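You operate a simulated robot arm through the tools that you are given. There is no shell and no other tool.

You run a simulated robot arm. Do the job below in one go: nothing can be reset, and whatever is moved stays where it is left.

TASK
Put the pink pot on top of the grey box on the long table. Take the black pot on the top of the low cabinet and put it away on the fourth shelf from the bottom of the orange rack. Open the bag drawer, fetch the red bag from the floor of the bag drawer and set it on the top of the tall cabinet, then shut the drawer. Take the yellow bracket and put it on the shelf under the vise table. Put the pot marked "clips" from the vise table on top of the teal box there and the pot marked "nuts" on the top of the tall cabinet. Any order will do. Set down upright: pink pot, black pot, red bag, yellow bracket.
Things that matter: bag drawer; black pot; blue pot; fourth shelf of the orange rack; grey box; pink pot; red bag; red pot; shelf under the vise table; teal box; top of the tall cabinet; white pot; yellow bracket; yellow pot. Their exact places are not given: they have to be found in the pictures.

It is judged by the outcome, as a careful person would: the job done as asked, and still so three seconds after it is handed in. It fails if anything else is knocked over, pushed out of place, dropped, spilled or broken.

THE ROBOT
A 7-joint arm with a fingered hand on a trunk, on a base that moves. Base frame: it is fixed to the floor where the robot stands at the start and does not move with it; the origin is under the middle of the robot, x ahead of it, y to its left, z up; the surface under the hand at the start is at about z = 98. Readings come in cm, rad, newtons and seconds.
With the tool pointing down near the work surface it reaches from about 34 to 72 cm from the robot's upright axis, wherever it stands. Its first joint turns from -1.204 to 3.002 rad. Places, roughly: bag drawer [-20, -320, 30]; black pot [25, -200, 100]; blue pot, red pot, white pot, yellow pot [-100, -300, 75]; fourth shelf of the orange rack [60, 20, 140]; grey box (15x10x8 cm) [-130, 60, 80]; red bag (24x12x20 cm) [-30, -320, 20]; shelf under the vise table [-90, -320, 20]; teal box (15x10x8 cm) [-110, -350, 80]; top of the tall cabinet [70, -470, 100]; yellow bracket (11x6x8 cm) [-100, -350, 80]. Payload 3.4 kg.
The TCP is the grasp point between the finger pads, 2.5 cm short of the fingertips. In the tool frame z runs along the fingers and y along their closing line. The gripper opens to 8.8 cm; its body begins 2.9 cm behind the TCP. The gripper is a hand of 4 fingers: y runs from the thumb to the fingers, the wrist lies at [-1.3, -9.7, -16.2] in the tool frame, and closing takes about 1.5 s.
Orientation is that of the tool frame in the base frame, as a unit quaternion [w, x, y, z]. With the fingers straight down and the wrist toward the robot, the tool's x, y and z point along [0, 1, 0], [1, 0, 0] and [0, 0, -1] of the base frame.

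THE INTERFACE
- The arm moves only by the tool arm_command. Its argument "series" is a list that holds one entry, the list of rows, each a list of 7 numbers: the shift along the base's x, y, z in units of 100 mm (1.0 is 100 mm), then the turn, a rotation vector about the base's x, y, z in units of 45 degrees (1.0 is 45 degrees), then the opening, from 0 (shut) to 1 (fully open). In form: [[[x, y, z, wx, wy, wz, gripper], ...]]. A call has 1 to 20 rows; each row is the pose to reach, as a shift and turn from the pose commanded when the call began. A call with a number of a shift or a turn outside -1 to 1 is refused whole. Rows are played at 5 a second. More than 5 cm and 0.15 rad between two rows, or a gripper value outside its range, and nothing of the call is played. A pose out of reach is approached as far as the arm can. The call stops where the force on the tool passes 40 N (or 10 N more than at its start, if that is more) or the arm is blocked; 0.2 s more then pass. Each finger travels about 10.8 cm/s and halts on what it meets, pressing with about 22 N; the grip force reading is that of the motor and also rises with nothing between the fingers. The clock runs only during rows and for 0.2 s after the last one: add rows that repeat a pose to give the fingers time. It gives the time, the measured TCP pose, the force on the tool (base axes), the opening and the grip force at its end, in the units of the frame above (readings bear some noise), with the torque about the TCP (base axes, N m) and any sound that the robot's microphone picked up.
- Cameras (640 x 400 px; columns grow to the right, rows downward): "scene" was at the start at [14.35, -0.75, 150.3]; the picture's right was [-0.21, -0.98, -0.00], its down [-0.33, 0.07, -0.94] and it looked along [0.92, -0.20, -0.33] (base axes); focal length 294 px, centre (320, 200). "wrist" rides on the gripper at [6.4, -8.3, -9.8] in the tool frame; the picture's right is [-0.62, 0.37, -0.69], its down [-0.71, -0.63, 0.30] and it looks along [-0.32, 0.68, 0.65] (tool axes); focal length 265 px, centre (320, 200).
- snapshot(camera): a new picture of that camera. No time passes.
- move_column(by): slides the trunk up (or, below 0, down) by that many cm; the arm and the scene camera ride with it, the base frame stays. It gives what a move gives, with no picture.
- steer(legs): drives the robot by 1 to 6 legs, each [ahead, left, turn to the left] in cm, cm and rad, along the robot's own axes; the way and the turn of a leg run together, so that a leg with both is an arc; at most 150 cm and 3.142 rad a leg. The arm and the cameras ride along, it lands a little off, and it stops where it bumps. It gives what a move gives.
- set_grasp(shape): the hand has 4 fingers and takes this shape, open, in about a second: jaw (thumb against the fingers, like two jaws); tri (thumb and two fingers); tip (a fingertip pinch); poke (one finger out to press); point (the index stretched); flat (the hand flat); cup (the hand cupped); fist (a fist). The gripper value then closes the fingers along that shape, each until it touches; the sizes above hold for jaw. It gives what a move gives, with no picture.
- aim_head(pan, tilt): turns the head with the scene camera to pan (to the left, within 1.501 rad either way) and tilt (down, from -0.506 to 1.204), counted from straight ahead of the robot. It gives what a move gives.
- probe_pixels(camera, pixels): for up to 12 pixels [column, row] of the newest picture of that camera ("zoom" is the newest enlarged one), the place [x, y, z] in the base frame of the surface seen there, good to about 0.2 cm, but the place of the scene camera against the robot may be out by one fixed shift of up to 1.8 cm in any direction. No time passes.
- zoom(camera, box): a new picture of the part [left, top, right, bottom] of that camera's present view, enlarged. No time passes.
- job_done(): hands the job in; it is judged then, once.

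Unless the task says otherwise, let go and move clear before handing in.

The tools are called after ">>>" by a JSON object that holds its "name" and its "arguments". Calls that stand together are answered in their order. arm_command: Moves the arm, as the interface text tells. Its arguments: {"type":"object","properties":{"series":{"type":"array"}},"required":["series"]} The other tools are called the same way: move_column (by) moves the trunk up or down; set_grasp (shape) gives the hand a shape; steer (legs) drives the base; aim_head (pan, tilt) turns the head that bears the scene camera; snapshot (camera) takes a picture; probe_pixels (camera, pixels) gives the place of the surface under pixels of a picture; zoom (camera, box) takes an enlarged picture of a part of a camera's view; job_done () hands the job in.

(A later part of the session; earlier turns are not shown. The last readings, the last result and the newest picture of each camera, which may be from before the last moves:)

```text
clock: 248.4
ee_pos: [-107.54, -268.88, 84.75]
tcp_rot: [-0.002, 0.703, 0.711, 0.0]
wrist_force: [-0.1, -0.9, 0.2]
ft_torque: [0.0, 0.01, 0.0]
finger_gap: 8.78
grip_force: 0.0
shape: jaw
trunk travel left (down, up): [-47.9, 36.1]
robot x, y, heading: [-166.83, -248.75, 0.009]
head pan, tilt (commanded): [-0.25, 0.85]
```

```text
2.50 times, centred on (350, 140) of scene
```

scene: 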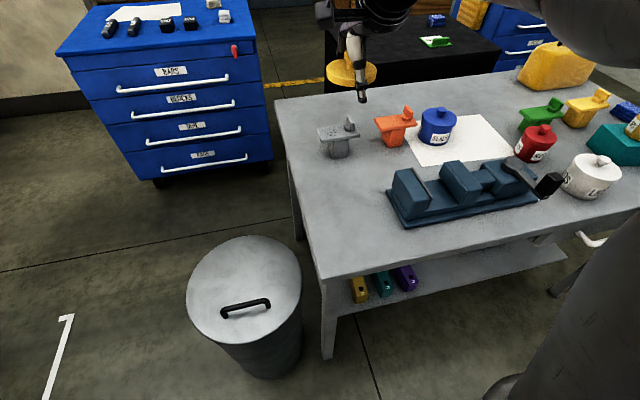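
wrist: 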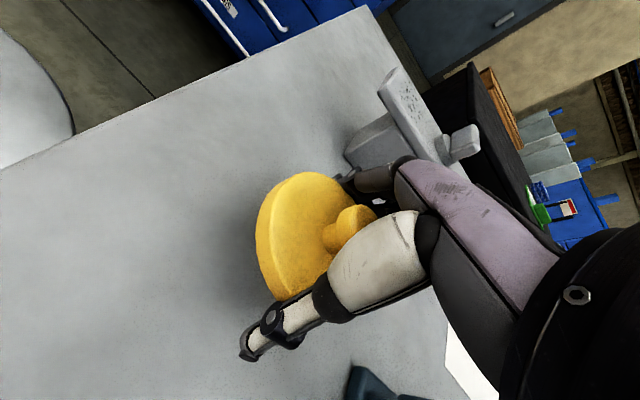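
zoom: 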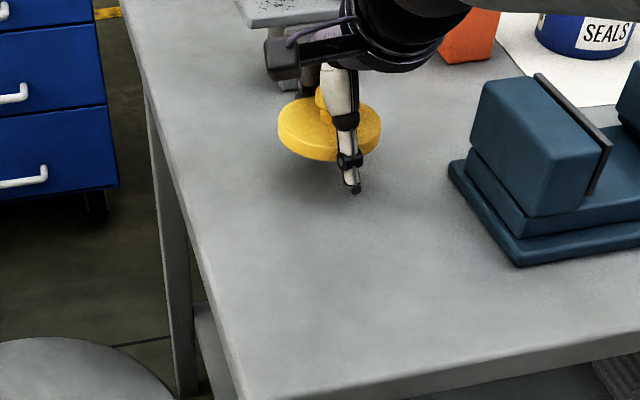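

The grey bracket is somewhat close to the fingers, so I shift 5 cm away from it before changing the hand shape to release the lid.

>>> {"name": "arm_command", "arguments": {"series": [[[-0.25, 0.05, 0, 0, 0, 0, 1], [-0.5, 0.1, 0, 0, 0, 0, 1], [-0.5, 0.1, 0, 0, 0, 0, 1]]]}}

>>> {"name": "set_grasp", "arguments": {"shape": "flat"}}

>>> {"name": "snapshot", "arguments": {"camera": "wrist"}}

>>> {"name": "zoom", "arguments": {"camera": "scene", "box": [260, 60, 440, 220]}}

```text
clock: 249.2
ee_pos: [-112.42, -267.96, 84.56]
tcp_rot: [-0.001, 0.703, 0.711, 0.0]
wrist_force: [-0.4, -0.1, -1.2]
ft_torque: [-0.04, -0.01, 0.01]
finger_gap: 8.78
grip_force: 0.0
shape: jaw
trunk travel left (down, up): [-47.9, 36.1]
robot x, y, heading: [-166.57, -249.2, 0.011]
head pan, tilt (commanded): [-0.25, 0.85]
```

```text
clock: 250.1
ee_pos: [-112.55, -267.89, 84.75]
tcp_rot: [-0.001, 0.703, 0.711, 0.001]
wrist_force: [-1.4, -0.3, 0.5]
ft_torque: [0.01, -0.02, -0.02]
finger_gap: 8.05
grip_force: 0.1
shape: flat
trunk travel left (down, up): [-47.9, 36.1]
robot x, y, heading: [-166.88, -249.16, 0.014]
head pan, tilt (commanded): [-0.25, 0.85]
```

```text
taken
```

wrist: 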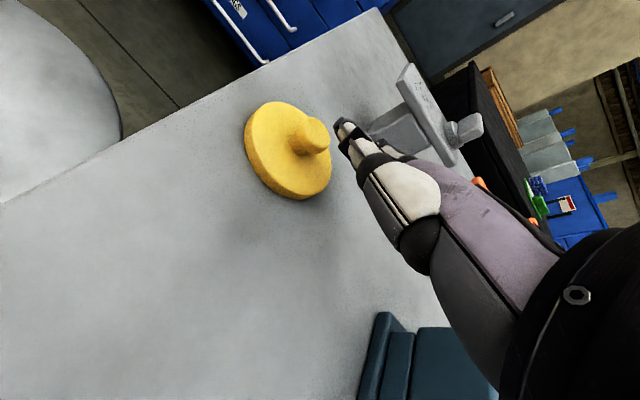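

```text
2.50 times, centred on (350, 140) of scene
```

zoom: 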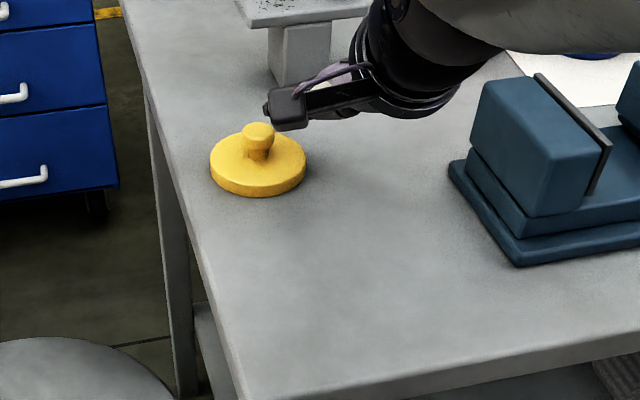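

The lid lies flat on the table, released (the thumb swept it a little toward the front edge). I rise and measure the lid's position.

>>> {"name": "arm_command", "arguments": {"series": [[[0, 0, 0.3, 0, 0, 0, 1], [0, 0, 0.6, 0, 0, 0, 1], [0, 0, 0.9, 0, 0, 0, 1], [0, 0, 1, 0, 0, 0, 1]]]}}

>>> {"name": "set_grasp", "arguments": {"shape": "tip"}}

>>> {"name": "snapshot", "arguments": {"camera": "wrist"}}

>>> {"name": "snapshot", "arguments": {"camera": "scene"}}

```text
clock: 251.1
ee_pos: [-112.61, -268.0, 94.6]
tcp_rot: [-0.001, 0.704, 0.711, 0.0]
wrist_force: [-0.2, -0.2, -1.1]
ft_torque: [-0.01, 0.01, 0.01]
finger_gap: 8.08
grip_force: 0.0
shape: flat
trunk travel left (down, up): [-47.9, 36.1]
robot x, y, heading: [-166.85, -249.19, 0.012]
head pan, tilt (commanded): [-0.25, 0.85]
```

```text
clock: 252.0
ee_pos: [-112.5, -267.99, 94.62]
tcp_rot: [-0.001, 0.703, 0.711, 0.0]
wrist_force: [0.3, 1.0, 0.2]
ft_torque: [0.01, -0.01, 0.03]
finger_gap: 8.79
grip_force: 0.1
shape: tip
trunk travel left (down, up): [-47.9, 36.1]
robot x, y, heading: [-166.82, -249.1, 0.011]
head pan, tilt (commanded): [-0.25, 0.85]
```

```text
taken
```

wrist: 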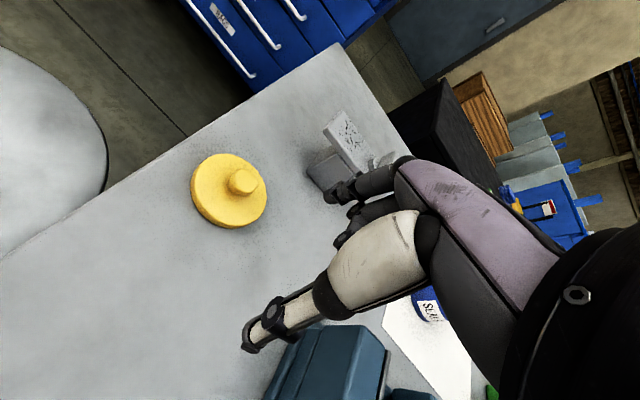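

```text
taken
```

scene: 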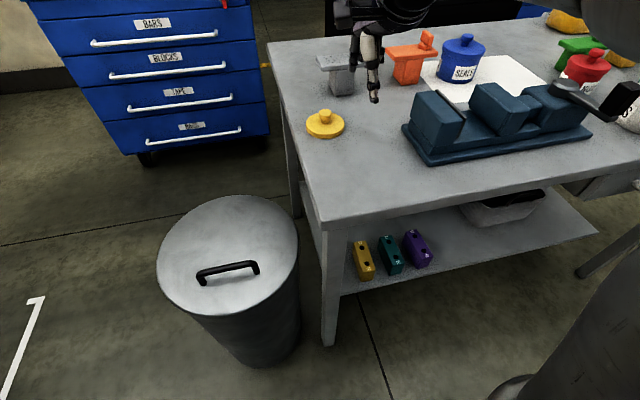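

In "tip" shape the thumb and one finger oppose. I probe the lid's knob and rim.

>>> {"name": "probe_pixels", "arguments": {"camera": "wrist", "pixels": [[243, 181], [232, 180], [250, 175], [240, 190], [205, 175], [225, 160], [262, 195], [225, 222], [200, 205], [210, 195], [150, 200]]}}

>>> {"name": "zoom", "arguments": {"camera": "wrist", "box": [180, 140, 280, 240]}}

```text
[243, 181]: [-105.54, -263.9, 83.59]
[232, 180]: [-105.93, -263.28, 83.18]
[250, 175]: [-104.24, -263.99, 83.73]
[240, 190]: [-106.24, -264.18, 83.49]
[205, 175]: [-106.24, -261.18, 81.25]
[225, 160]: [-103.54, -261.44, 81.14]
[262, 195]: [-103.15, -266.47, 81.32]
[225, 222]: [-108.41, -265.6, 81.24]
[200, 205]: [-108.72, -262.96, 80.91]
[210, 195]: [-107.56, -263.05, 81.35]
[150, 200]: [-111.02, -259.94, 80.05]
```

```text
4.00 times, centred on (230, 190) of wrist
```

zoom: 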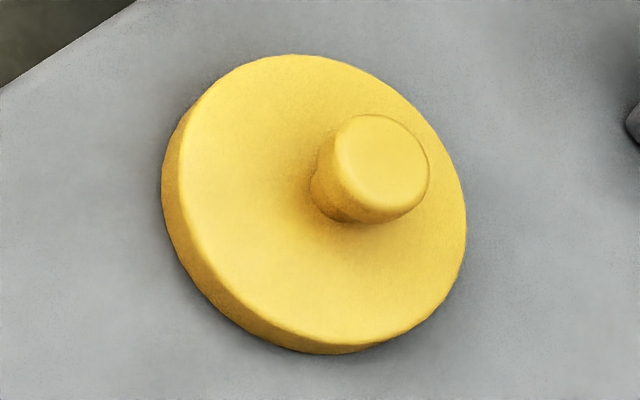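

Lid: centre/knob at (-105.4,-263.95), lid top 81.3, knob top 83.65. I switch to jaw (well-defined TCP) and come over the knob.

>>> {"name": "set_grasp", "arguments": {"shape": "jaw"}}

>>> {"name": "arm_command", "arguments": {"series": [[[0.35, 0.2, 0, 0, 0, 0, 1], [0.71, 0.405, 0, 0, 0, 0, 1], [0.71, 0.405, -0.3, 0, 0, 0, 1], [0.71, 0.405, -0.6, 0, 0, 0, 1], [0.71, 0.405, -0.6, 0, 0, 0, 1]]]}}

>>> {"name": "snapshot", "arguments": {"camera": "wrist"}}

>>> {"name": "zoom", "arguments": {"camera": "scene", "box": [260, 40, 440, 200]}}

```text
clock: 252.9
ee_pos: [-112.51, -267.99, 94.53]
tcp_rot: [-0.001, 0.704, 0.71, 0.0]
wrist_force: [0.2, -0.1, 0.5]
ft_torque: [0.01, 0.02, 0.0]
finger_gap: 8.77
grip_force: 0.1
shape: jaw
trunk travel left (down, up): [-47.9, 36.1]
robot x, y, heading: [-166.92, -249.18, 0.005]
head pan, tilt (commanded): [-0.25, 0.85]
```

```text
clock: 254.1
ee_pos: [-105.36, -263.65, 88.66]
tcp_rot: [0.0, 0.703, 0.711, 0.001]
wrist_force: [-0.1, -1.2, 0.3]
ft_torque: [-0.02, 0.05, -0.02]
finger_gap: 8.78
grip_force: 0.1
shape: jaw
trunk travel left (down, up): [-47.9, 36.1]
robot x, y, heading: [-166.92, -249.16, 0.018]
head pan, tilt (commanded): [-0.25, 0.85]
```

```text
taken
```

wrist: 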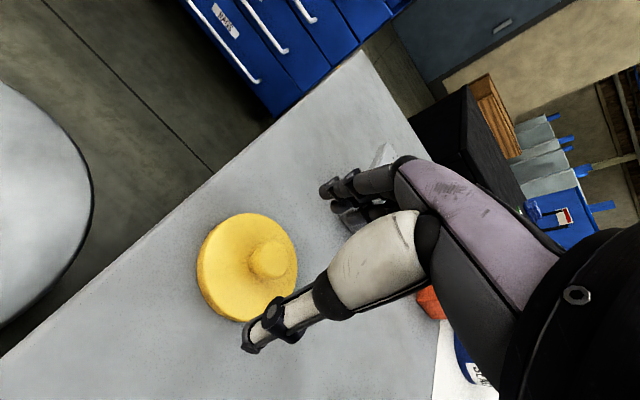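

```text
2.50 times, centred on (350, 120) of scene
```

zoom: 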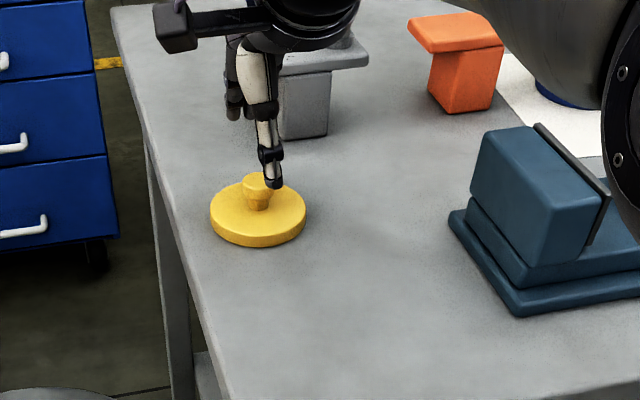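

I fine-tune and lower so the fingertips straddle the knob just above the lid plate.

>>> {"name": "arm_command", "arguments": {"series": [[[0, -0.025, -0.15, 0, 0, 0, 1], [0, -0.025, -0.3, 0, 0, 0, 1], [0, -0.025, -0.43, 0, 0, 0, 1], [0, -0.025, -0.43, 0, 0, 0, 1]]]}}

>>> {"name": "arm_command", "arguments": {"series": [[[0, 0, 0, 0, 0, 0, 0.7], [0, 0, 0, 0, 0, 0, 0.4], [0, 0, 0, 0, 0, 0, 0.2], [0, 0, 0, 0, 0, 0, 0], [0, 0, 0, 0, 0, 0, 0], [0, 0, 0, 0, 0, 0, 0], [0, 0, 0, 0, 0, 0, 0], [0, 0, 0, 0, 0, 0, 0], [0, 0, 0, 0, 0, 0, 0]]]}}

>>> {"name": "snapshot", "arguments": {"camera": "wrist"}}

>>> {"name": "zoom", "arguments": {"camera": "scene", "box": [280, 60, 380, 160]}}

```text
clock: 255.1
ee_pos: [-105.52, -263.95, 84.36]
tcp_rot: [-0.001, 0.704, 0.711, 0.0]
wrist_force: [-0.3, -0.5, 0.3]
ft_torque: [0.02, -0.01, 0.02]
finger_gap: 8.78
grip_force: 0.0
shape: jaw
trunk travel left (down, up): [-47.9, 36.1]
robot x, y, heading: [-166.63, -249.4, 0.014]
head pan, tilt (commanded): [-0.25, 0.85]
```

```text
clock: 257.1
ee_pos: [-105.56, -263.96, 84.43]
tcp_rot: [-0.001, 0.703, 0.711, 0.0]
wrist_force: [0.4, -0.1, -0.4]
ft_torque: [0.01, -0.01, 0.0]
finger_gap: 1.82
grip_force: 21.9
shape: jaw
trunk travel left (down, up): [-47.9, 36.1]
robot x, y, heading: [-166.69, -249.24, 0.006]
head pan, tilt (commanded): [-0.25, 0.85]
```

```text
taken
```

wrist: 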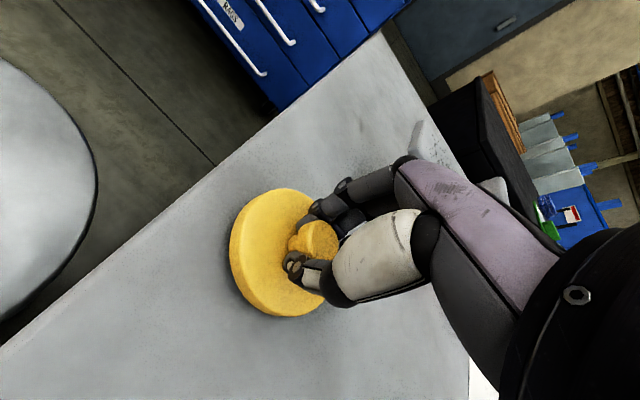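

```text
4.00 times, centred on (330, 110) of scene
```

zoom: 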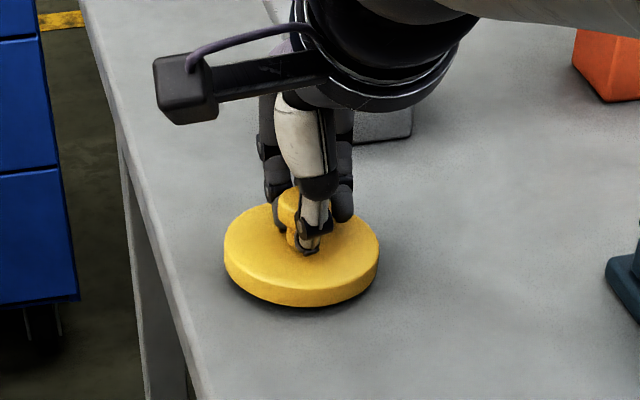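

The knob is gripped (gap 1.8 cm). I lift and check that the lid hangs level.

>>> {"name": "arm_command", "arguments": {"series": [[[0, 0, 0.1, 0, 0, 0, 0], [0, 0, 0.3, 0, 0, 0, 0], [0, 0, 0.6, 0, 0, 0, 0], [0, 0, 0.9, 0, 0, 0, 0], [0, 0, 1, 0, 0, 0, 0]]]}}

>>> {"name": "snapshot", "arguments": {"camera": "wrist"}}

>>> {"name": "zoom", "arguments": {"camera": "scene", "box": [260, 0, 440, 160]}}

```text
clock: 258.3
ee_pos: [-105.53, -264.1, 94.65]
tcp_rot: [-0.001, 0.704, 0.711, 0.0]
wrist_force: [0.0, -0.4, -0.3]
ft_torque: [0.01, 0.0, 0.01]
finger_gap: 1.86
grip_force: 21.4
shape: jaw
trunk travel left (down, up): [-47.9, 36.1]
robot x, y, heading: [-166.6, -249.13, 0.011]
head pan, tilt (commanded): [-0.25, 0.85]
```

```text
taken
```

wrist: 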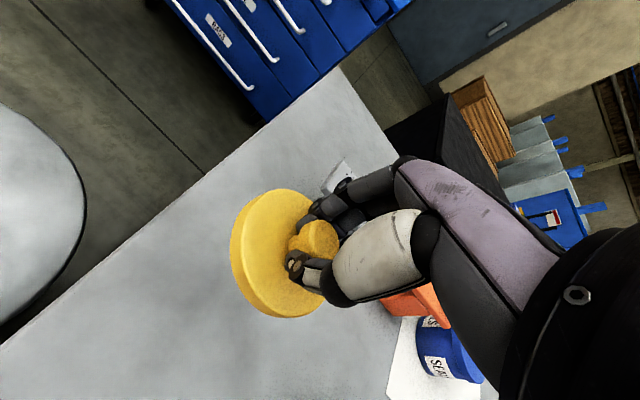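

```text
2.50 times, centred on (350, 80) of scene
```

zoom: 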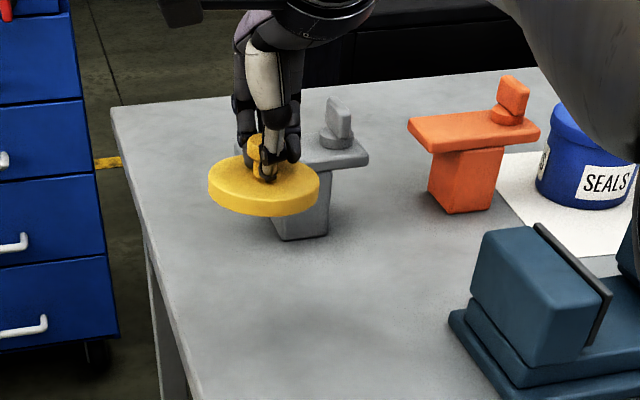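

The lid hangs level. I raise the trunk and slide back right to the teal box.

>>> {"name": "move_column", "arguments": {"by": 18}}

>>> {"name": "steer", "arguments": {"legs": [[0, -84, -0.011]]}}

>>> {"name": "aim_head", "arguments": {"pan": -0.2, "tilt": 0.85}}

>>> {"name": "snapshot", "arguments": {"camera": "scene"}}

>>> {"name": "snapshot", "arguments": {"camera": "wrist"}}

```text
clock: 260.3
ee_pos: [-105.46, -264.22, 112.48]
tcp_rot: [-0.002, 0.703, 0.711, 0.001]
wrist_force: [-0.2, -0.2, -0.4]
ft_torque: [0.0, 0.0, 0.06]
finger_gap: 1.88
grip_force: 21.8
shape: jaw
trunk travel left (down, up): [-65.9, 18.1]
robot x, y, heading: [-167.0, -249.1, 0.012]
head pan, tilt (commanded): [-0.25, 0.85]
```

```text
clock: 264.7
ee_pos: [-104.67, -347.18, 112.55]
tcp_rot: [-0.001, 0.703, 0.711, 0.0]
wrist_force: [-0.1, -0.3, -0.7]
ft_torque: [0.01, -0.01, 0.01]
finger_gap: 1.83
grip_force: 21.9
shape: jaw
trunk travel left (down, up): [-65.9, 18.1]
robot x, y, heading: [-166.13, -332.24, 0.004]
head pan, tilt (commanded): [-0.25, 0.85]
```

```text
clock: 265.3
ee_pos: [-104.59, -347.18, 112.57]
tcp_rot: [0.0, 0.703, 0.711, -0.001]
wrist_force: [-0.9, 0.2, -1.1]
ft_torque: [0.01, -0.03, 0.01]
finger_gap: 1.83
grip_force: 21.5
shape: jaw
trunk travel left (down, up): [-65.9, 18.1]
robot x, y, heading: [-166.01, -332.22, 0.016]
head pan, tilt (commanded): [-0.201, 0.85]
```

```text
taken
```

scene: 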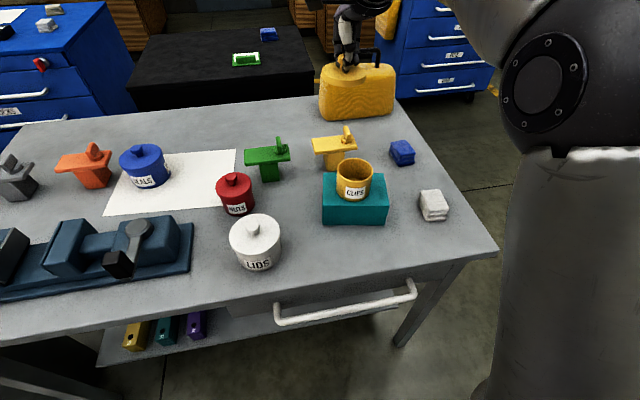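

```text
taken
```

wrist: 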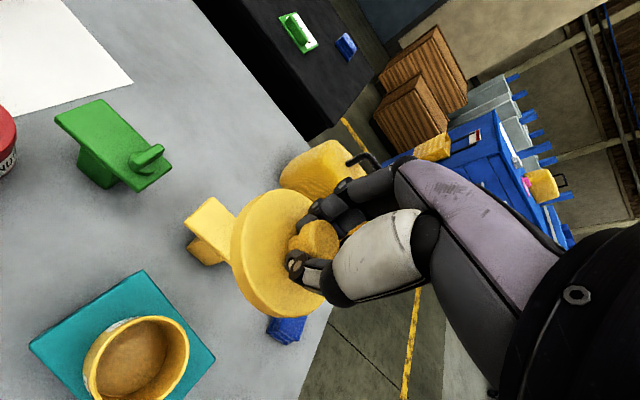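

The pot is at the edge of the wrist view; I move the hand to x≈-111.5 at this height, then measure the rim precisely.

>>> {"name": "arm_command", "arguments": {"series": [[[-0.35, -0.05, 0, 0, 0, 0, 0], [-0.7, -0.12, 0, 0, 0, 0, 0], [-0.7, -0.12, -0.3, 0, 0, 0, 0], [-0.7, -0.12, -0.5, 0, 0, 0, 0], [-0.7, -0.12, -0.5, 0, 0, 0, 0]]]}}

>>> {"name": "snapshot", "arguments": {"camera": "wrist"}}

>>> {"name": "zoom", "arguments": {"camera": "wrist", "box": [90, 180, 330, 360]}}

```text
clock: 266.5
ee_pos: [-111.57, -348.25, 107.41]
tcp_rot: [0.0, 0.704, 0.71, 0.0]
wrist_force: [-0.6, -0.1, -0.4]
ft_torque: [0.0, 0.02, 0.06]
finger_gap: 1.84
grip_force: 21.9
shape: jaw
trunk travel left (down, up): [-65.9, 18.1]
robot x, y, heading: [-165.79, -331.92, 0.015]
head pan, tilt (commanded): [-0.201, 0.85]
```

```text
taken
```

wrist: 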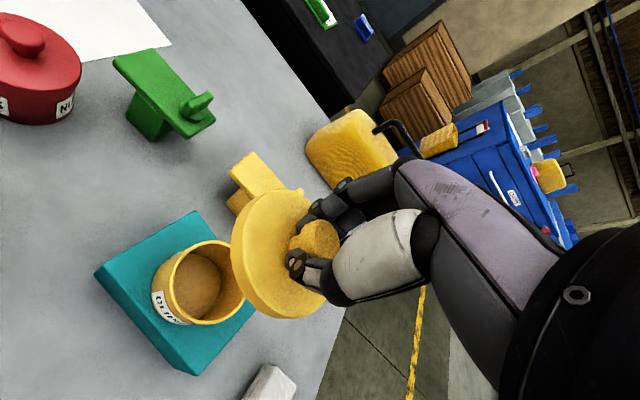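

```text
2.22 times, centred on (210, 270) of wrist
```

zoom: 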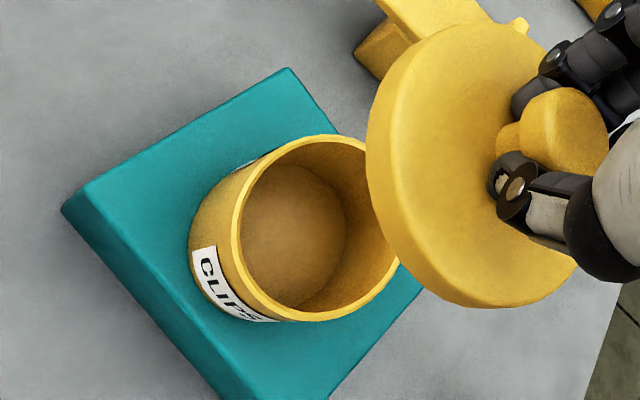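

>>> {"name": "probe_pixels", "arguments": {"camera": "zoom", "pixels": [[237, 215], [250, 185], [277, 157], [320, 139], [350, 142], [240, 260], [260, 295], [290, 316], [335, 315], [370, 298], [392, 270]]}}

>>> {"name": "probe_pixels", "arguments": {"camera": "wrist", "pixels": [[250, 220], [240, 260], [260, 300], [290, 310], [275, 205], [325, 235], [240, 235], [262, 210]]}}

```text
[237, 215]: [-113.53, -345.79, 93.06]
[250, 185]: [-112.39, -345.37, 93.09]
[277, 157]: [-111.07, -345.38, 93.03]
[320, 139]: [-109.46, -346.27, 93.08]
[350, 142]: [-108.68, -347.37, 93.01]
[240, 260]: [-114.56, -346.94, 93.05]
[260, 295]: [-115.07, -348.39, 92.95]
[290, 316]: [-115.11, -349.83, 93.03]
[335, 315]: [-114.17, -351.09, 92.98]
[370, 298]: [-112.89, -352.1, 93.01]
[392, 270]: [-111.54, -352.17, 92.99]
```

```text
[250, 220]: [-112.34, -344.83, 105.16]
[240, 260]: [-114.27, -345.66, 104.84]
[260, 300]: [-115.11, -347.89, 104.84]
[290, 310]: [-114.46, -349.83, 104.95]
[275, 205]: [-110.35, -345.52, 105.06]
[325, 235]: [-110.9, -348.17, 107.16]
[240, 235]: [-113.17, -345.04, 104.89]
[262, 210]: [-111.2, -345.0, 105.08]
```

Pot rim centre is (-111.8,-348.8) at z=93.03; the lid centre is about (-111.5,-348.3) with its bottom at TCP-3.7. I correct and lower to just above the rim.

>>> {"name": "arm_command", "arguments": {"series": [[[-0.03, -0.05, -0.1, 0, 0, 0, 0], [-0.03, -0.05, -0.4, 0, 0, 0, 0], [-0.03, -0.05, -0.7, 0, 0, 0, 0], [-0.03, -0.05, -0.88, 0, 0, 0, 0], [-0.03, -0.05, -0.88, 0, 0, 0, 0]]]}}

>>> {"name": "snapshot", "arguments": {"camera": "wrist"}}

>>> {"name": "zoom", "arguments": {"camera": "wrist", "box": [120, 160, 360, 340]}}

>>> {"name": "zoom", "arguments": {"camera": "scene", "box": [300, 80, 420, 220]}}

```text
clock: 267.7
ee_pos: [-112.0, -348.91, 98.79]
tcp_rot: [0.0, 0.703, 0.711, 0.0]
wrist_force: [-0.5, -0.4, -0.1]
ft_torque: [0.01, 0.0, 0.01]
finger_gap: 1.81
grip_force: 21.9
shape: jaw
trunk travel left (down, up): [-65.9, 18.1]
robot x, y, heading: [-166.1, -332.26, 0.007]
head pan, tilt (commanded): [-0.201, 0.85]
```

```text
taken
```

wrist: 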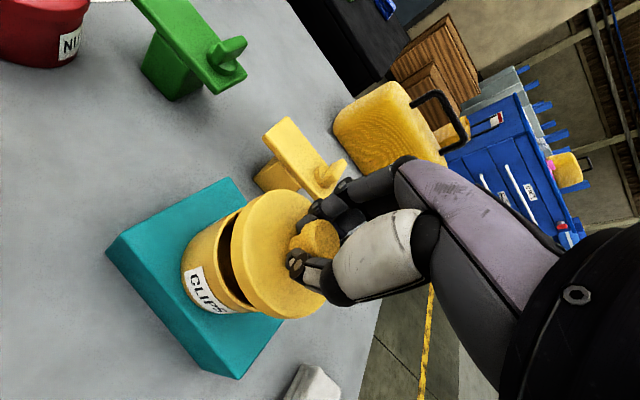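

```text
2.22 times, centred on (240, 250) of wrist
```

zoom: 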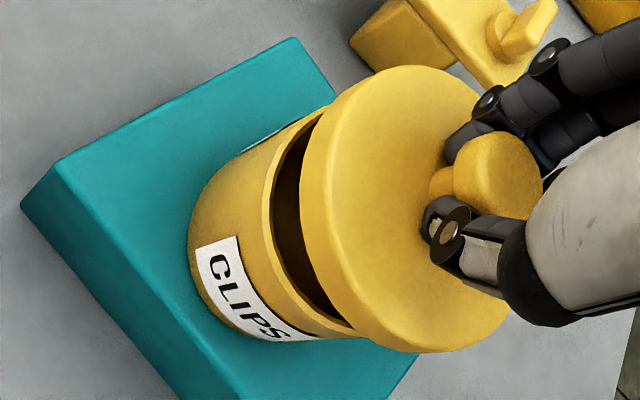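

```text
2.86 times, centred on (360, 150) of scene
```

zoom: 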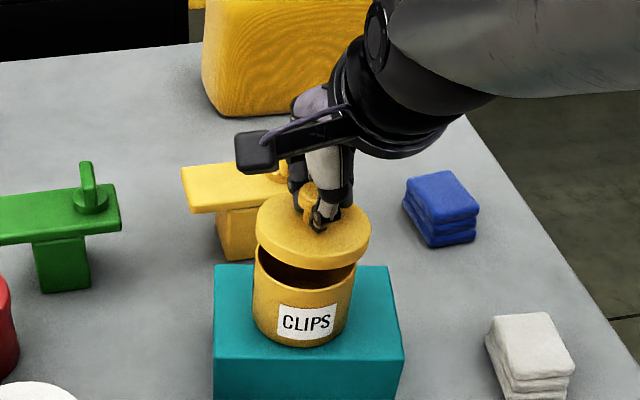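

I verify lid vs rim alignment from this closer view by probing both circles.

>>> {"name": "probe_pixels", "arguments": {"camera": "wrist", "pixels": [[238, 240], [235, 225], [255, 200], [280, 193], [245, 275], [262, 305], [285, 314], [240, 258], [310, 240]]}}

>>> {"name": "probe_pixels", "arguments": {"camera": "scene", "pixels": [[391, 163], [409, 164], [428, 163], [391, 153], [429, 155], [410, 147], [410, 174]]}}

>>> {"name": "snapshot", "arguments": {"camera": "scene"}}

```text
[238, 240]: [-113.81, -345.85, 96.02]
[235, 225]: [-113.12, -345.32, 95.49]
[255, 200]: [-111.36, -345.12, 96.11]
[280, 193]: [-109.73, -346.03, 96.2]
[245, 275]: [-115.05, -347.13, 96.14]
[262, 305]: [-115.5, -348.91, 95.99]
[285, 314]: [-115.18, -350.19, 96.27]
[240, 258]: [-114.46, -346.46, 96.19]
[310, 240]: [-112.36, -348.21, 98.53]
```

```text
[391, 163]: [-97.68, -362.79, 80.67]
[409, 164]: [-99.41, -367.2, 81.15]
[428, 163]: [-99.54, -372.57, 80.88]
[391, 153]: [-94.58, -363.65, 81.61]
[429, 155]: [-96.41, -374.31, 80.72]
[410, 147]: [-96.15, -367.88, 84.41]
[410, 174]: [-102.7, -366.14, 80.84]
```

```text
taken
```

scene: 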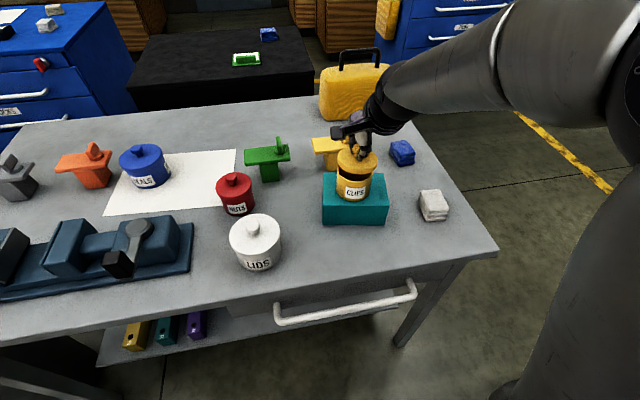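

Lid and rim centres agree within 0.1 cm. I lower the remaining ~1.8 cm gently.

>>> {"name": "arm_command", "arguments": {"series": [[[0, 0, -0.06, 0, 0, 0, 0], [0, 0, -0.12, 0, 0, 0, 0], [0, 0, -0.16, 0, 0, 0, 0], [0, 0, -0.16, 0, 0, 0, 0]]]}}

>>> {"name": "arm_command", "arguments": {"series": [[[0, 0, -0.015, 0, 0, 0, 0], [0, 0, -0.03, 0, 0, 0, 0], [0, 0, -0.03, 0, 0, 0, 0]]]}}

>>> {"name": "zoom", "arguments": {"camera": "scene", "box": [300, 100, 420, 220]}}

```text
clock: 268.7
ee_pos: [-112.11, -348.89, 97.24]
tcp_rot: [-0.001, 0.703, 0.711, 0.001]
wrist_force: [-1.0, 0.0, -0.5]
ft_torque: [0.02, -0.01, -0.04]
finger_gap: 1.83
grip_force: 22.3
shape: jaw
trunk travel left (down, up): [-65.9, 18.1]
robot x, y, heading: [-165.95, -331.96, 0.007]
head pan, tilt (commanded): [-0.201, 0.85]
```

```text
clock: 269.5
ee_pos: [-112.12, -348.83, 96.89]
tcp_rot: [0.0, 0.704, 0.711, 0.0]
wrist_force: [0.2, 0.5, 4.1]
ft_torque: [0.0, -0.19, 0.01]
finger_gap: 1.86
grip_force: 21.7
shape: jaw
trunk travel left (down, up): [-65.9, 18.1]
robot x, y, heading: [-165.86, -331.91, 0.012]
head pan, tilt (commanded): [-0.201, 0.85]
```

```text
3.33 times, centred on (360, 160) of scene
```

zoom: 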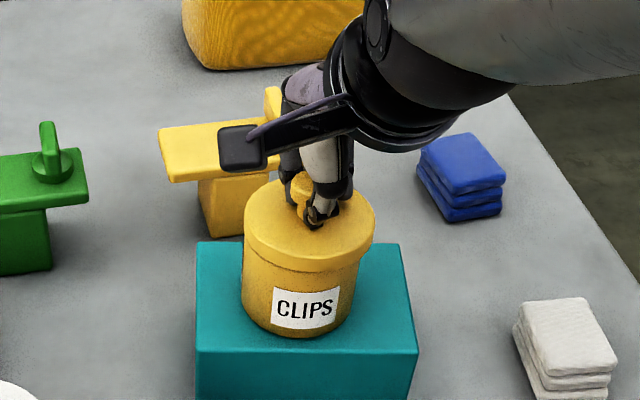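

The lid touches the rim (4 N). I press down moderately in case it clicks on.

>>> {"name": "arm_command", "arguments": {"series": [[[0, 0, -0.02, 0, 0, 0, 0], [0, 0, -0.04, 0, 0, 0, 0], [0, 0, -0.04, 0, 0, 0, 0]]]}}

>>> {"name": "zoom", "arguments": {"camera": "scene", "box": [300, 100, 420, 220]}}

```text
clock: 270.3
ee_pos: [-112.23, -348.73, 96.91]
tcp_rot: [0.003, 0.704, 0.71, 0.002]
wrist_force: [0.8, 2.1, 19.7]
ft_torque: [0.14, -0.49, -0.02]
finger_gap: 1.87
grip_force: 21.7
shape: jaw
trunk travel left (down, up): [-65.9, 18.1]
robot x, y, heading: [-165.84, -331.93, 0.009]
head pan, tilt (commanded): [-0.201, 0.85]
heard: snap
```

```text
3.33 times, centred on (360, 160) of scene
```

zoom: 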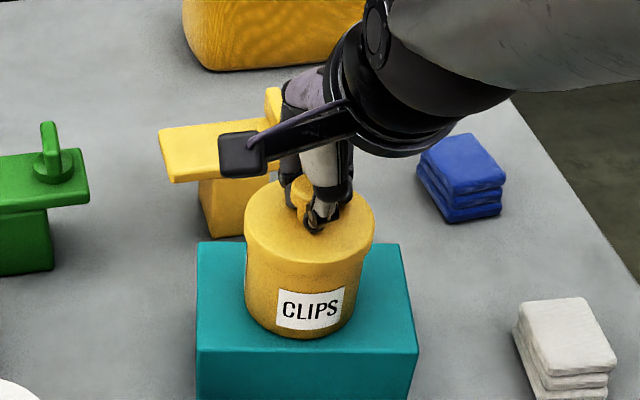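

A second "snap" at ~20 N: the lid has clicked back on. I relieve the pressure, open and rise.

>>> {"name": "arm_command", "arguments": {"series": [[[0, 0, 0.03, 0, 0, 0, 0], [0, 0, 0.04, 0, 0, 0, 0.1], [0, 0, 0.04, 0, 0, 0, 0.3], [0, 0, 0.04, 0, 0, 0, 0.6], [0, 0, 0.04, 0, 0, 0, 0.6], [0, 0, 0.04, 0, 0, 0, 0.6]]]}}

>>> {"name": "arm_command", "arguments": {"series": [[[0, 0, 0.1, 0, 0, 0, 0.6], [0, 0, 0.3, 0, 0, 0, 0.6], [0, 0, 0.6, 0, 0, 0, 0.6], [0, 0, 0.9, 0, 0, 0, 0.6], [0, 0, 1, 0, 0, 0, 0.6]]]}}

>>> {"name": "snapshot", "arguments": {"camera": "wrist"}}

>>> {"name": "snapshot", "arguments": {"camera": "scene"}}

```text
clock: 271.7
ee_pos: [-112.18, -348.76, 96.98]
tcp_rot: [0.0, 0.703, 0.711, 0.0]
wrist_force: [-1.7, 0.1, 5.7]
ft_torque: [0.02, -0.11, 0.03]
finger_gap: 5.06
grip_force: 0.0
shape: jaw
trunk travel left (down, up): [-65.9, 18.1]
robot x, y, heading: [-165.88, -331.83, 0.01]
head pan, tilt (commanded): [-0.201, 0.85]
```

```text
clock: 272.9
ee_pos: [-111.92, -348.9, 106.75]
tcp_rot: [-0.001, 0.704, 0.711, 0.0]
wrist_force: [-0.5, 0.4, -0.1]
ft_torque: [0.02, 0.02, 0.0]
finger_gap: 5.24
grip_force: 0.0
shape: jaw
trunk travel left (down, up): [-65.9, 18.1]
robot x, y, heading: [-165.91, -331.99, 0.011]
head pan, tilt (commanded): [-0.201, 0.85]
```

```text
taken
```

wrist: 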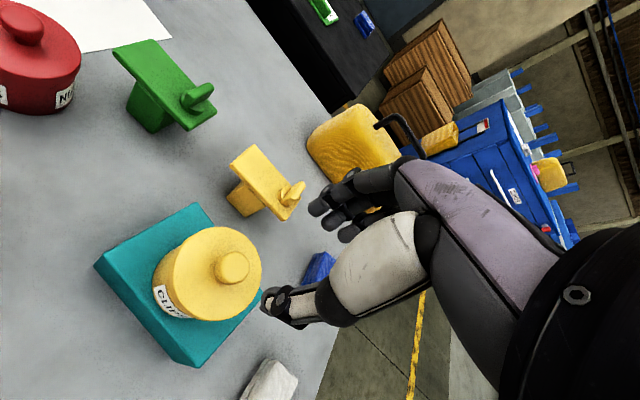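

```text
taken
```

scene: 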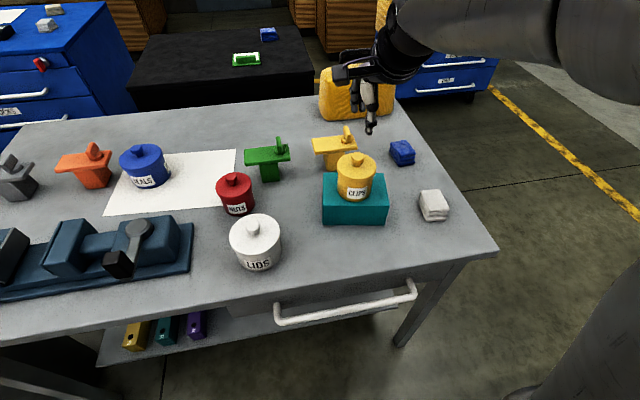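

The CLIPS pot, lid on, stands on the teal box. Next the yellow bracket: I zoom and probe its plate, post and lug.

>>> {"name": "zoom", "arguments": {"camera": "wrist", "box": [200, 110, 340, 230]}}

>>> {"name": "probe_pixels", "arguments": {"camera": "zoom", "pixels": [[140, 255], [245, 170], [465, 360], [370, 470], [300, 310], [430, 350], [440, 335], [400, 370], [180, 370], [270, 430], [200, 330], [250, 200]]}}

>>> {"name": "zoom", "arguments": {"camera": "scene", "box": [290, 110, 430, 220]}}

```text
3.33 times, centred on (270, 170) of wrist
```

zoom: 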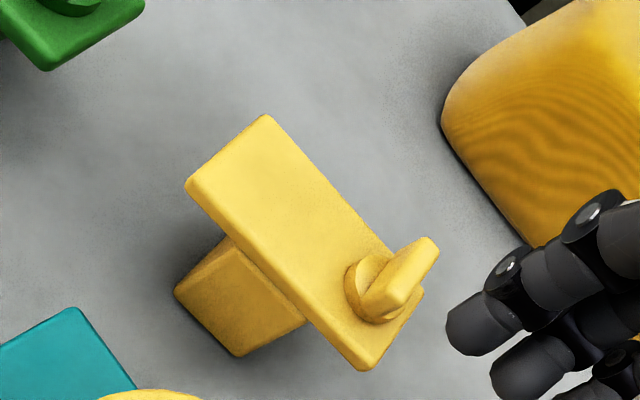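

```text
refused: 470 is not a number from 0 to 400
```

```text
3.64 times, centred on (360, 165) of scene
```

zoom: 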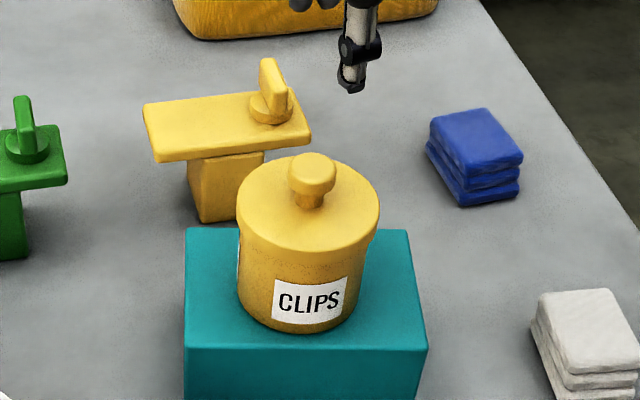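

>>> {"name": "zoom", "arguments": {"camera": "wrist", "box": [200, 110, 340, 230]}}

>>> {"name": "probe_pixels", "arguments": {"camera": "zoom", "pixels": [[195, 186], [261, 122], [415, 290], [364, 362], [300, 230], [430, 245], [385, 310], [360, 285], [180, 292], [237, 350], [300, 318], [220, 260]]}}

```text
3.33 times, centred on (270, 170) of wrist
```

zoom: 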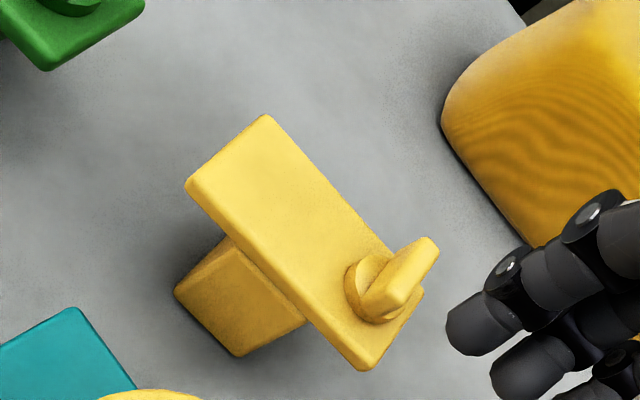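

```text
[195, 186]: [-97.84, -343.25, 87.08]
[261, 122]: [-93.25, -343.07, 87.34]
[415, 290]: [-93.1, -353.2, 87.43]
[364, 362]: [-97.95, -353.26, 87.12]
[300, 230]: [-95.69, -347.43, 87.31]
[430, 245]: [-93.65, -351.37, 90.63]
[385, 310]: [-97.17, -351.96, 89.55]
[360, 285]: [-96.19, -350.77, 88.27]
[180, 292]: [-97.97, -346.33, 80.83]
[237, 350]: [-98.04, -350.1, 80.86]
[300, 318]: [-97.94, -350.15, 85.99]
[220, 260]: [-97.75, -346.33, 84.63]
```

The bracket is a T: plate x -98…-93, y -343…-353, top 87.4, post under its middle, wing-shaped lug at the -y end up to 90.6. I drive 3.5 cm closer and bring the hand over it, shifted away from the lug.

>>> {"name": "steer", "arguments": {"legs": [[3.5, 0, 0]]}}

>>> {"name": "arm_command", "arguments": {"series": [[[0.3, 0.1, 0, 0, 0, 0, 1], [0.6, 0.2, 0, 0, 0, 0, 1], [0.9, 0.28, 0, 0, 0, 0, 1], [0.9, 0.28, 0, 0, 0, 0, 1]]]}}

```text
clock: 273.8
ee_pos: [-108.4, -348.9, 106.71]
tcp_rot: [-0.001, 0.704, 0.71, 0.0]
wrist_force: [0.9, -0.1, -0.1]
ft_torque: [-0.01, -0.01, 0.02]
finger_gap: 5.24
grip_force: 0.0
shape: jaw
trunk travel left (down, up): [-65.9, 18.1]
robot x, y, heading: [-162.27, -332.05, 0.014]
head pan, tilt (commanded): [-0.201, 0.85]
```

```text
clock: 274.8
ee_pos: [-99.52, -346.11, 106.64]
tcp_rot: [-0.001, 0.704, 0.711, 0.001]
wrist_force: [-0.6, 0.5, 0.2]
ft_torque: [0.0, -0.04, 0.0]
finger_gap: 8.78
grip_force: 0.1
shape: jaw
trunk travel left (down, up): [-65.9, 18.1]
robot x, y, heading: [-162.51, -332.04, 0.014]
head pan, tilt (commanded): [-0.201, 0.85]
```

>>> {"name": "arm_command", "arguments": {"series": [[[0.2, 0.01, 0, 0, 0, 0, 1], [0.4, 0.02, -0.2, 0, 0, 0, 1], [0.4, 0.02, -0.5, 0, 0, 0, 1], [0.4, 0.02, -0.8, 0, 0, 0, 1], [0.4, 0.02, -0.8, 0, 0, 0, 1]]]}}

>>> {"name": "snapshot", "arguments": {"camera": "wrist"}}

>>> {"name": "snapshot", "arguments": {"camera": "scene"}}

```text
clock: 276.0
ee_pos: [-95.68, -345.91, 98.59]
tcp_rot: [0.001, 0.703, 0.711, 0.0]
wrist_force: [0.7, 0.6, -0.3]
ft_torque: [0.0, 0.01, -0.02]
finger_gap: 8.78
grip_force: 0.1
shape: jaw
trunk travel left (down, up): [-65.9, 18.1]
robot x, y, heading: [-162.36, -331.84, 0.01]
head pan, tilt (commanded): [-0.201, 0.85]
```

```text
taken
```

wrist: 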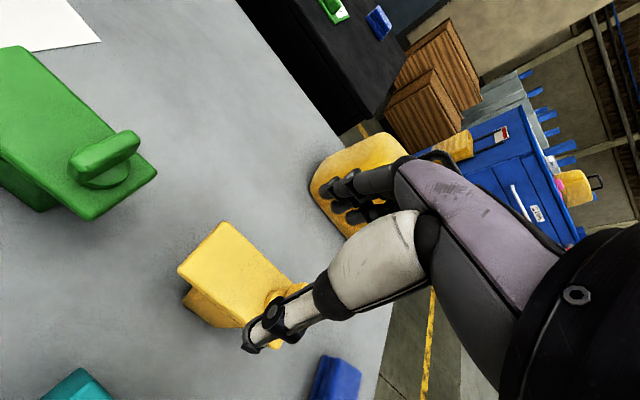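

```text
taken
```

scene: 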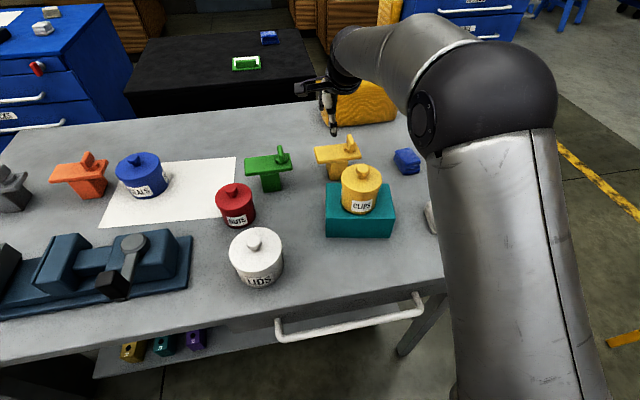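

Hovering over the bracket. I descend further in small steps, watching for contact with the lug.

>>> {"name": "arm_command", "arguments": {"series": [[[0.01, 0, -0.25, 0, 0, 0, 1], [0.01, 0, -0.5, 0, 0, 0, 1], [0.01, 0, -0.75, 0, 0, 0, 1], [0.01, 0, -0.9, 0, 0, 0, 1], [0.01, 0, -0.9, 0, 0, 0, 1]]]}}

>>> {"name": "snapshot", "arguments": {"camera": "wrist"}}

>>> {"name": "zoom", "arguments": {"camera": "scene", "box": [270, 60, 430, 220]}}

```text
clock: 277.2
ee_pos: [-95.57, -346.14, 89.65]
tcp_rot: [0.0, 0.703, 0.711, 0.0]
wrist_force: [-0.3, 0.6, 0.4]
ft_torque: [0.01, 0.0, 0.05]
finger_gap: 8.79
grip_force: 0.0
shape: jaw
trunk travel left (down, up): [-65.9, 18.1]
robot x, y, heading: [-162.55, -332.04, 0.009]
head pan, tilt (commanded): [-0.201, 0.85]
```

```text
taken
```

wrist: 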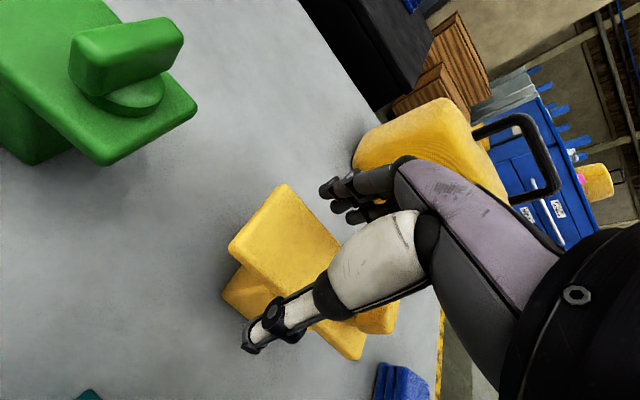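

```text
2.50 times, centred on (350, 140) of scene
```

zoom: 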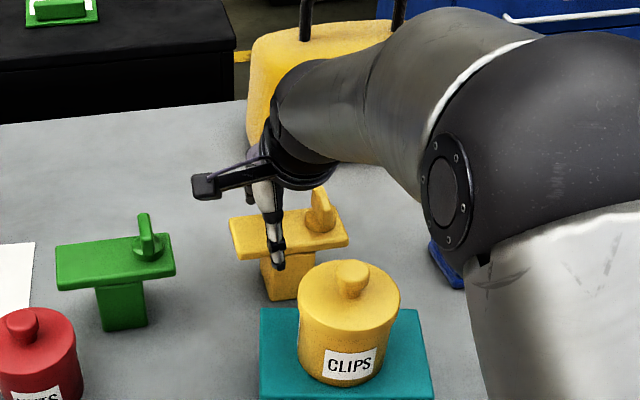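

>>> {"name": "arm_command", "arguments": {"series": [[[0, 0, -0.07, 0, 0, 0, 1], [0, 0, -0.14, 0, 0, 0, 1], [0, 0, -0.2, 0, 0, 0, 1], [0, 0, -0.2, 0, 0, 0, 1]]]}}

>>> {"name": "snapshot", "arguments": {"camera": "wrist"}}

```text
clock: 278.2
ee_pos: [-95.45, -345.83, 87.49]
tcp_rot: [0.0, 0.703, 0.711, 0.001]
wrist_force: [0.5, -1.2, -0.5]
ft_torque: [-0.04, 0.03, -0.01]
finger_gap: 8.78
grip_force: 0.0
shape: jaw
trunk travel left (down, up): [-65.9, 18.1]
robot x, y, heading: [-162.41, -331.9, 0.015]
head pan, tilt (commanded): [-0.201, 0.85]
```

```text
taken
```

wrist: 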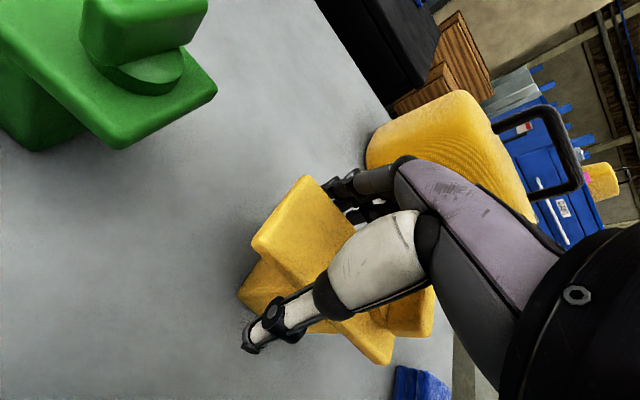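

No contact. I lower another 0.4 cm and close on the plate/post sides.

>>> {"name": "arm_command", "arguments": {"series": [[[0, -0.03, -0.04, 0, 0, 0, 1], [0, -0.03, -0.04, 0, 0, 0, 0.8], [0, -0.03, -0.04, 0, 0, 0, 0.5], [0, -0.03, -0.04, 0, 0, 0, 0.2], [0, -0.03, -0.04, 0, 0, 0, 0], [0, -0.03, -0.04, 0, 0, 0, 0], [0, -0.03, -0.04, 0, 0, 0, 0], [0, -0.03, -0.04, 0, 0, 0, 0], [0, -0.03, -0.04, 0, 0, 0, 0], [0, -0.03, -0.04, 0, 0, 0, 0]]]}}

>>> {"name": "snapshot", "arguments": {"camera": "wrist"}}

>>> {"name": "zoom", "arguments": {"camera": "scene", "box": [270, 60, 430, 220]}}

```text
clock: 280.4
ee_pos: [-95.64, -346.15, 87.2]
tcp_rot: [-0.002, 0.703, 0.711, 0.0]
wrist_force: [-0.1, -0.1, 0.0]
ft_torque: [-0.02, 0.09, -0.01]
finger_gap: 4.78
grip_force: 21.4
shape: jaw
trunk travel left (down, up): [-65.9, 18.1]
robot x, y, heading: [-162.22, -331.77, 0.013]
head pan, tilt (commanded): [-0.201, 0.85]
```

```text
taken
```

wrist: 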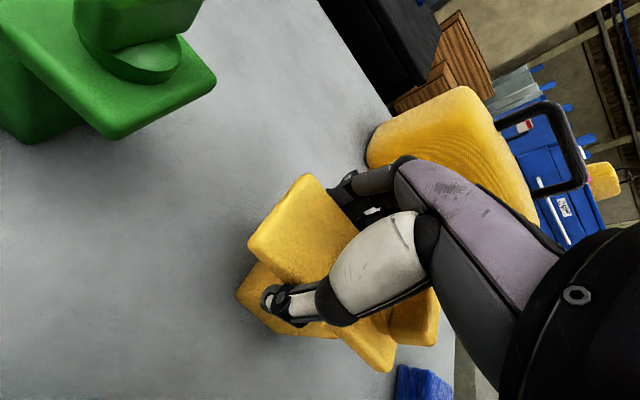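

```text
2.50 times, centred on (350, 140) of scene
```

zoom: 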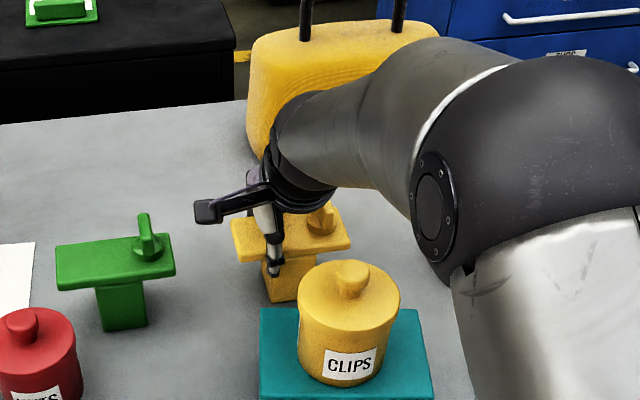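

Gripped (gap 4.8 cm, 21 N). I lift gently and check it stays level.

>>> {"name": "arm_command", "arguments": {"series": [[[0, 0, 0.05, 0, 0, 0, 0], [0, 0, 0.15, 0, 0, 0, 0], [0, 0, 0.3, 0, 0, 0, 0], [0, 0, 0.5, 0, 0, 0, 0], [0, 0, 0.8, 0, 0, 0, 0], [0, 0, 1, 0, 0, 0, 0]]]}}

>>> {"name": "snapshot", "arguments": {"camera": "wrist"}}

>>> {"name": "zoom", "arguments": {"camera": "scene", "box": [270, 40, 430, 200]}}

```text
clock: 281.8
ee_pos: [-95.44, -346.23, 97.37]
tcp_rot: [-0.001, 0.703, 0.711, 0.0]
wrist_force: [-1.3, 0.5, -3.2]
ft_torque: [0.08, 0.01, 0.02]
finger_gap: 4.79
grip_force: 22.0
shape: jaw
trunk travel left (down, up): [-65.9, 18.1]
robot x, y, heading: [-162.49, -331.88, 0.011]
head pan, tilt (commanded): [-0.201, 0.85]
```

```text
taken
```

wrist: 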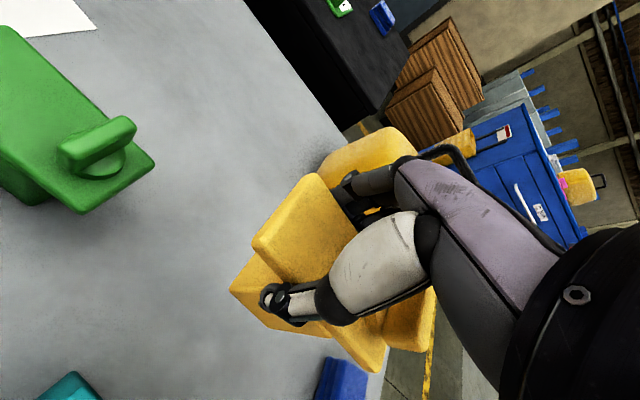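

```text
2.50 times, centred on (350, 120) of scene
```

zoom: 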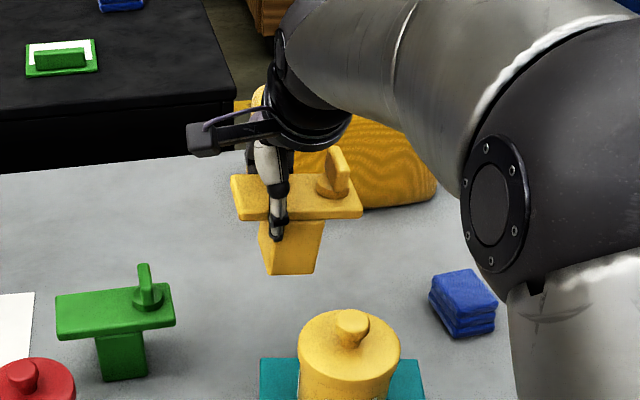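

The bracket is held nearly level. I raise the trunk so it clears the CLIPS pot, and back away from the table.

>>> {"name": "move_column", "arguments": {"by": 13}}

>>> {"name": "steer", "arguments": {"legs": [[-50, 0, -0.012]]}}

>>> {"name": "aim_head", "arguments": {"pan": -0.1, "tilt": 0.6}}

>>> {"name": "snapshot", "arguments": {"camera": "scene"}}

>>> {"name": "snapshot", "arguments": {"camera": "wrist"}}

```text
clock: 283.4
ee_pos: [-95.31, -346.27, 110.26]
tcp_rot: [-0.002, 0.703, 0.711, 0.0]
wrist_force: [0.0, 0.0, -3.2]
ft_torque: [0.07, -0.01, 0.01]
finger_gap: 4.76
grip_force: 22.0
shape: jaw
trunk travel left (down, up): [-78.9, 5.1]
robot x, y, heading: [-162.56, -332.27, 0.009]
head pan, tilt (commanded): [-0.201, 0.85]
```

```text
clock: 286.3
ee_pos: [-145.07, -346.75, 110.36]
tcp_rot: [-0.001, 0.704, 0.71, 0.0]
wrist_force: [-0.2, -0.7, -2.9]
ft_torque: [0.07, -0.01, -0.06]
finger_gap: 4.77
grip_force: 21.7
shape: jaw
trunk travel left (down, up): [-78.9, 5.1]
robot x, y, heading: [-211.94, -332.58, 0.007]
head pan, tilt (commanded): [-0.201, 0.85]
```

```text
clock: 287.1
ee_pos: [-144.95, -346.8, 110.21]
tcp_rot: [0.0, 0.704, 0.71, 0.0]
wrist_force: [-0.1, 0.0, -3.8]
ft_torque: [0.08, 0.02, -0.01]
finger_gap: 4.77
grip_force: 22.1
shape: jaw
trunk travel left (down, up): [-78.9, 5.1]
robot x, y, heading: [-211.64, -332.26, 0.006]
head pan, tilt (commanded): [-0.099, 0.6]
```

```text
taken
```

scene: 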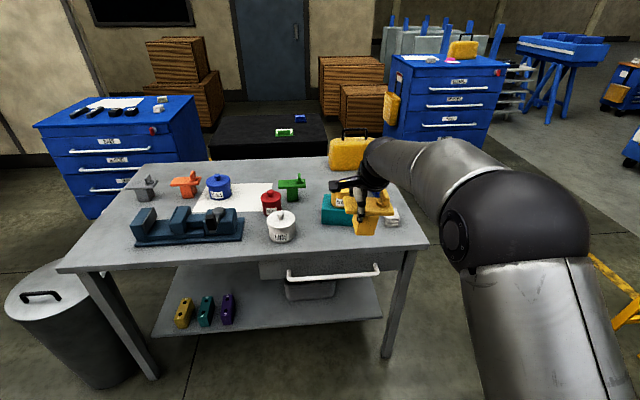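

```text
taken
```

wrist: 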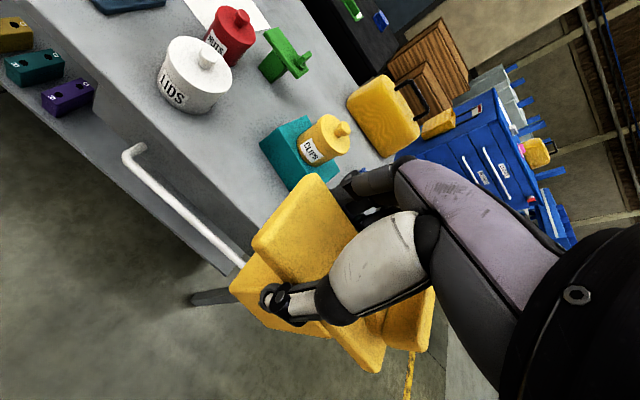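

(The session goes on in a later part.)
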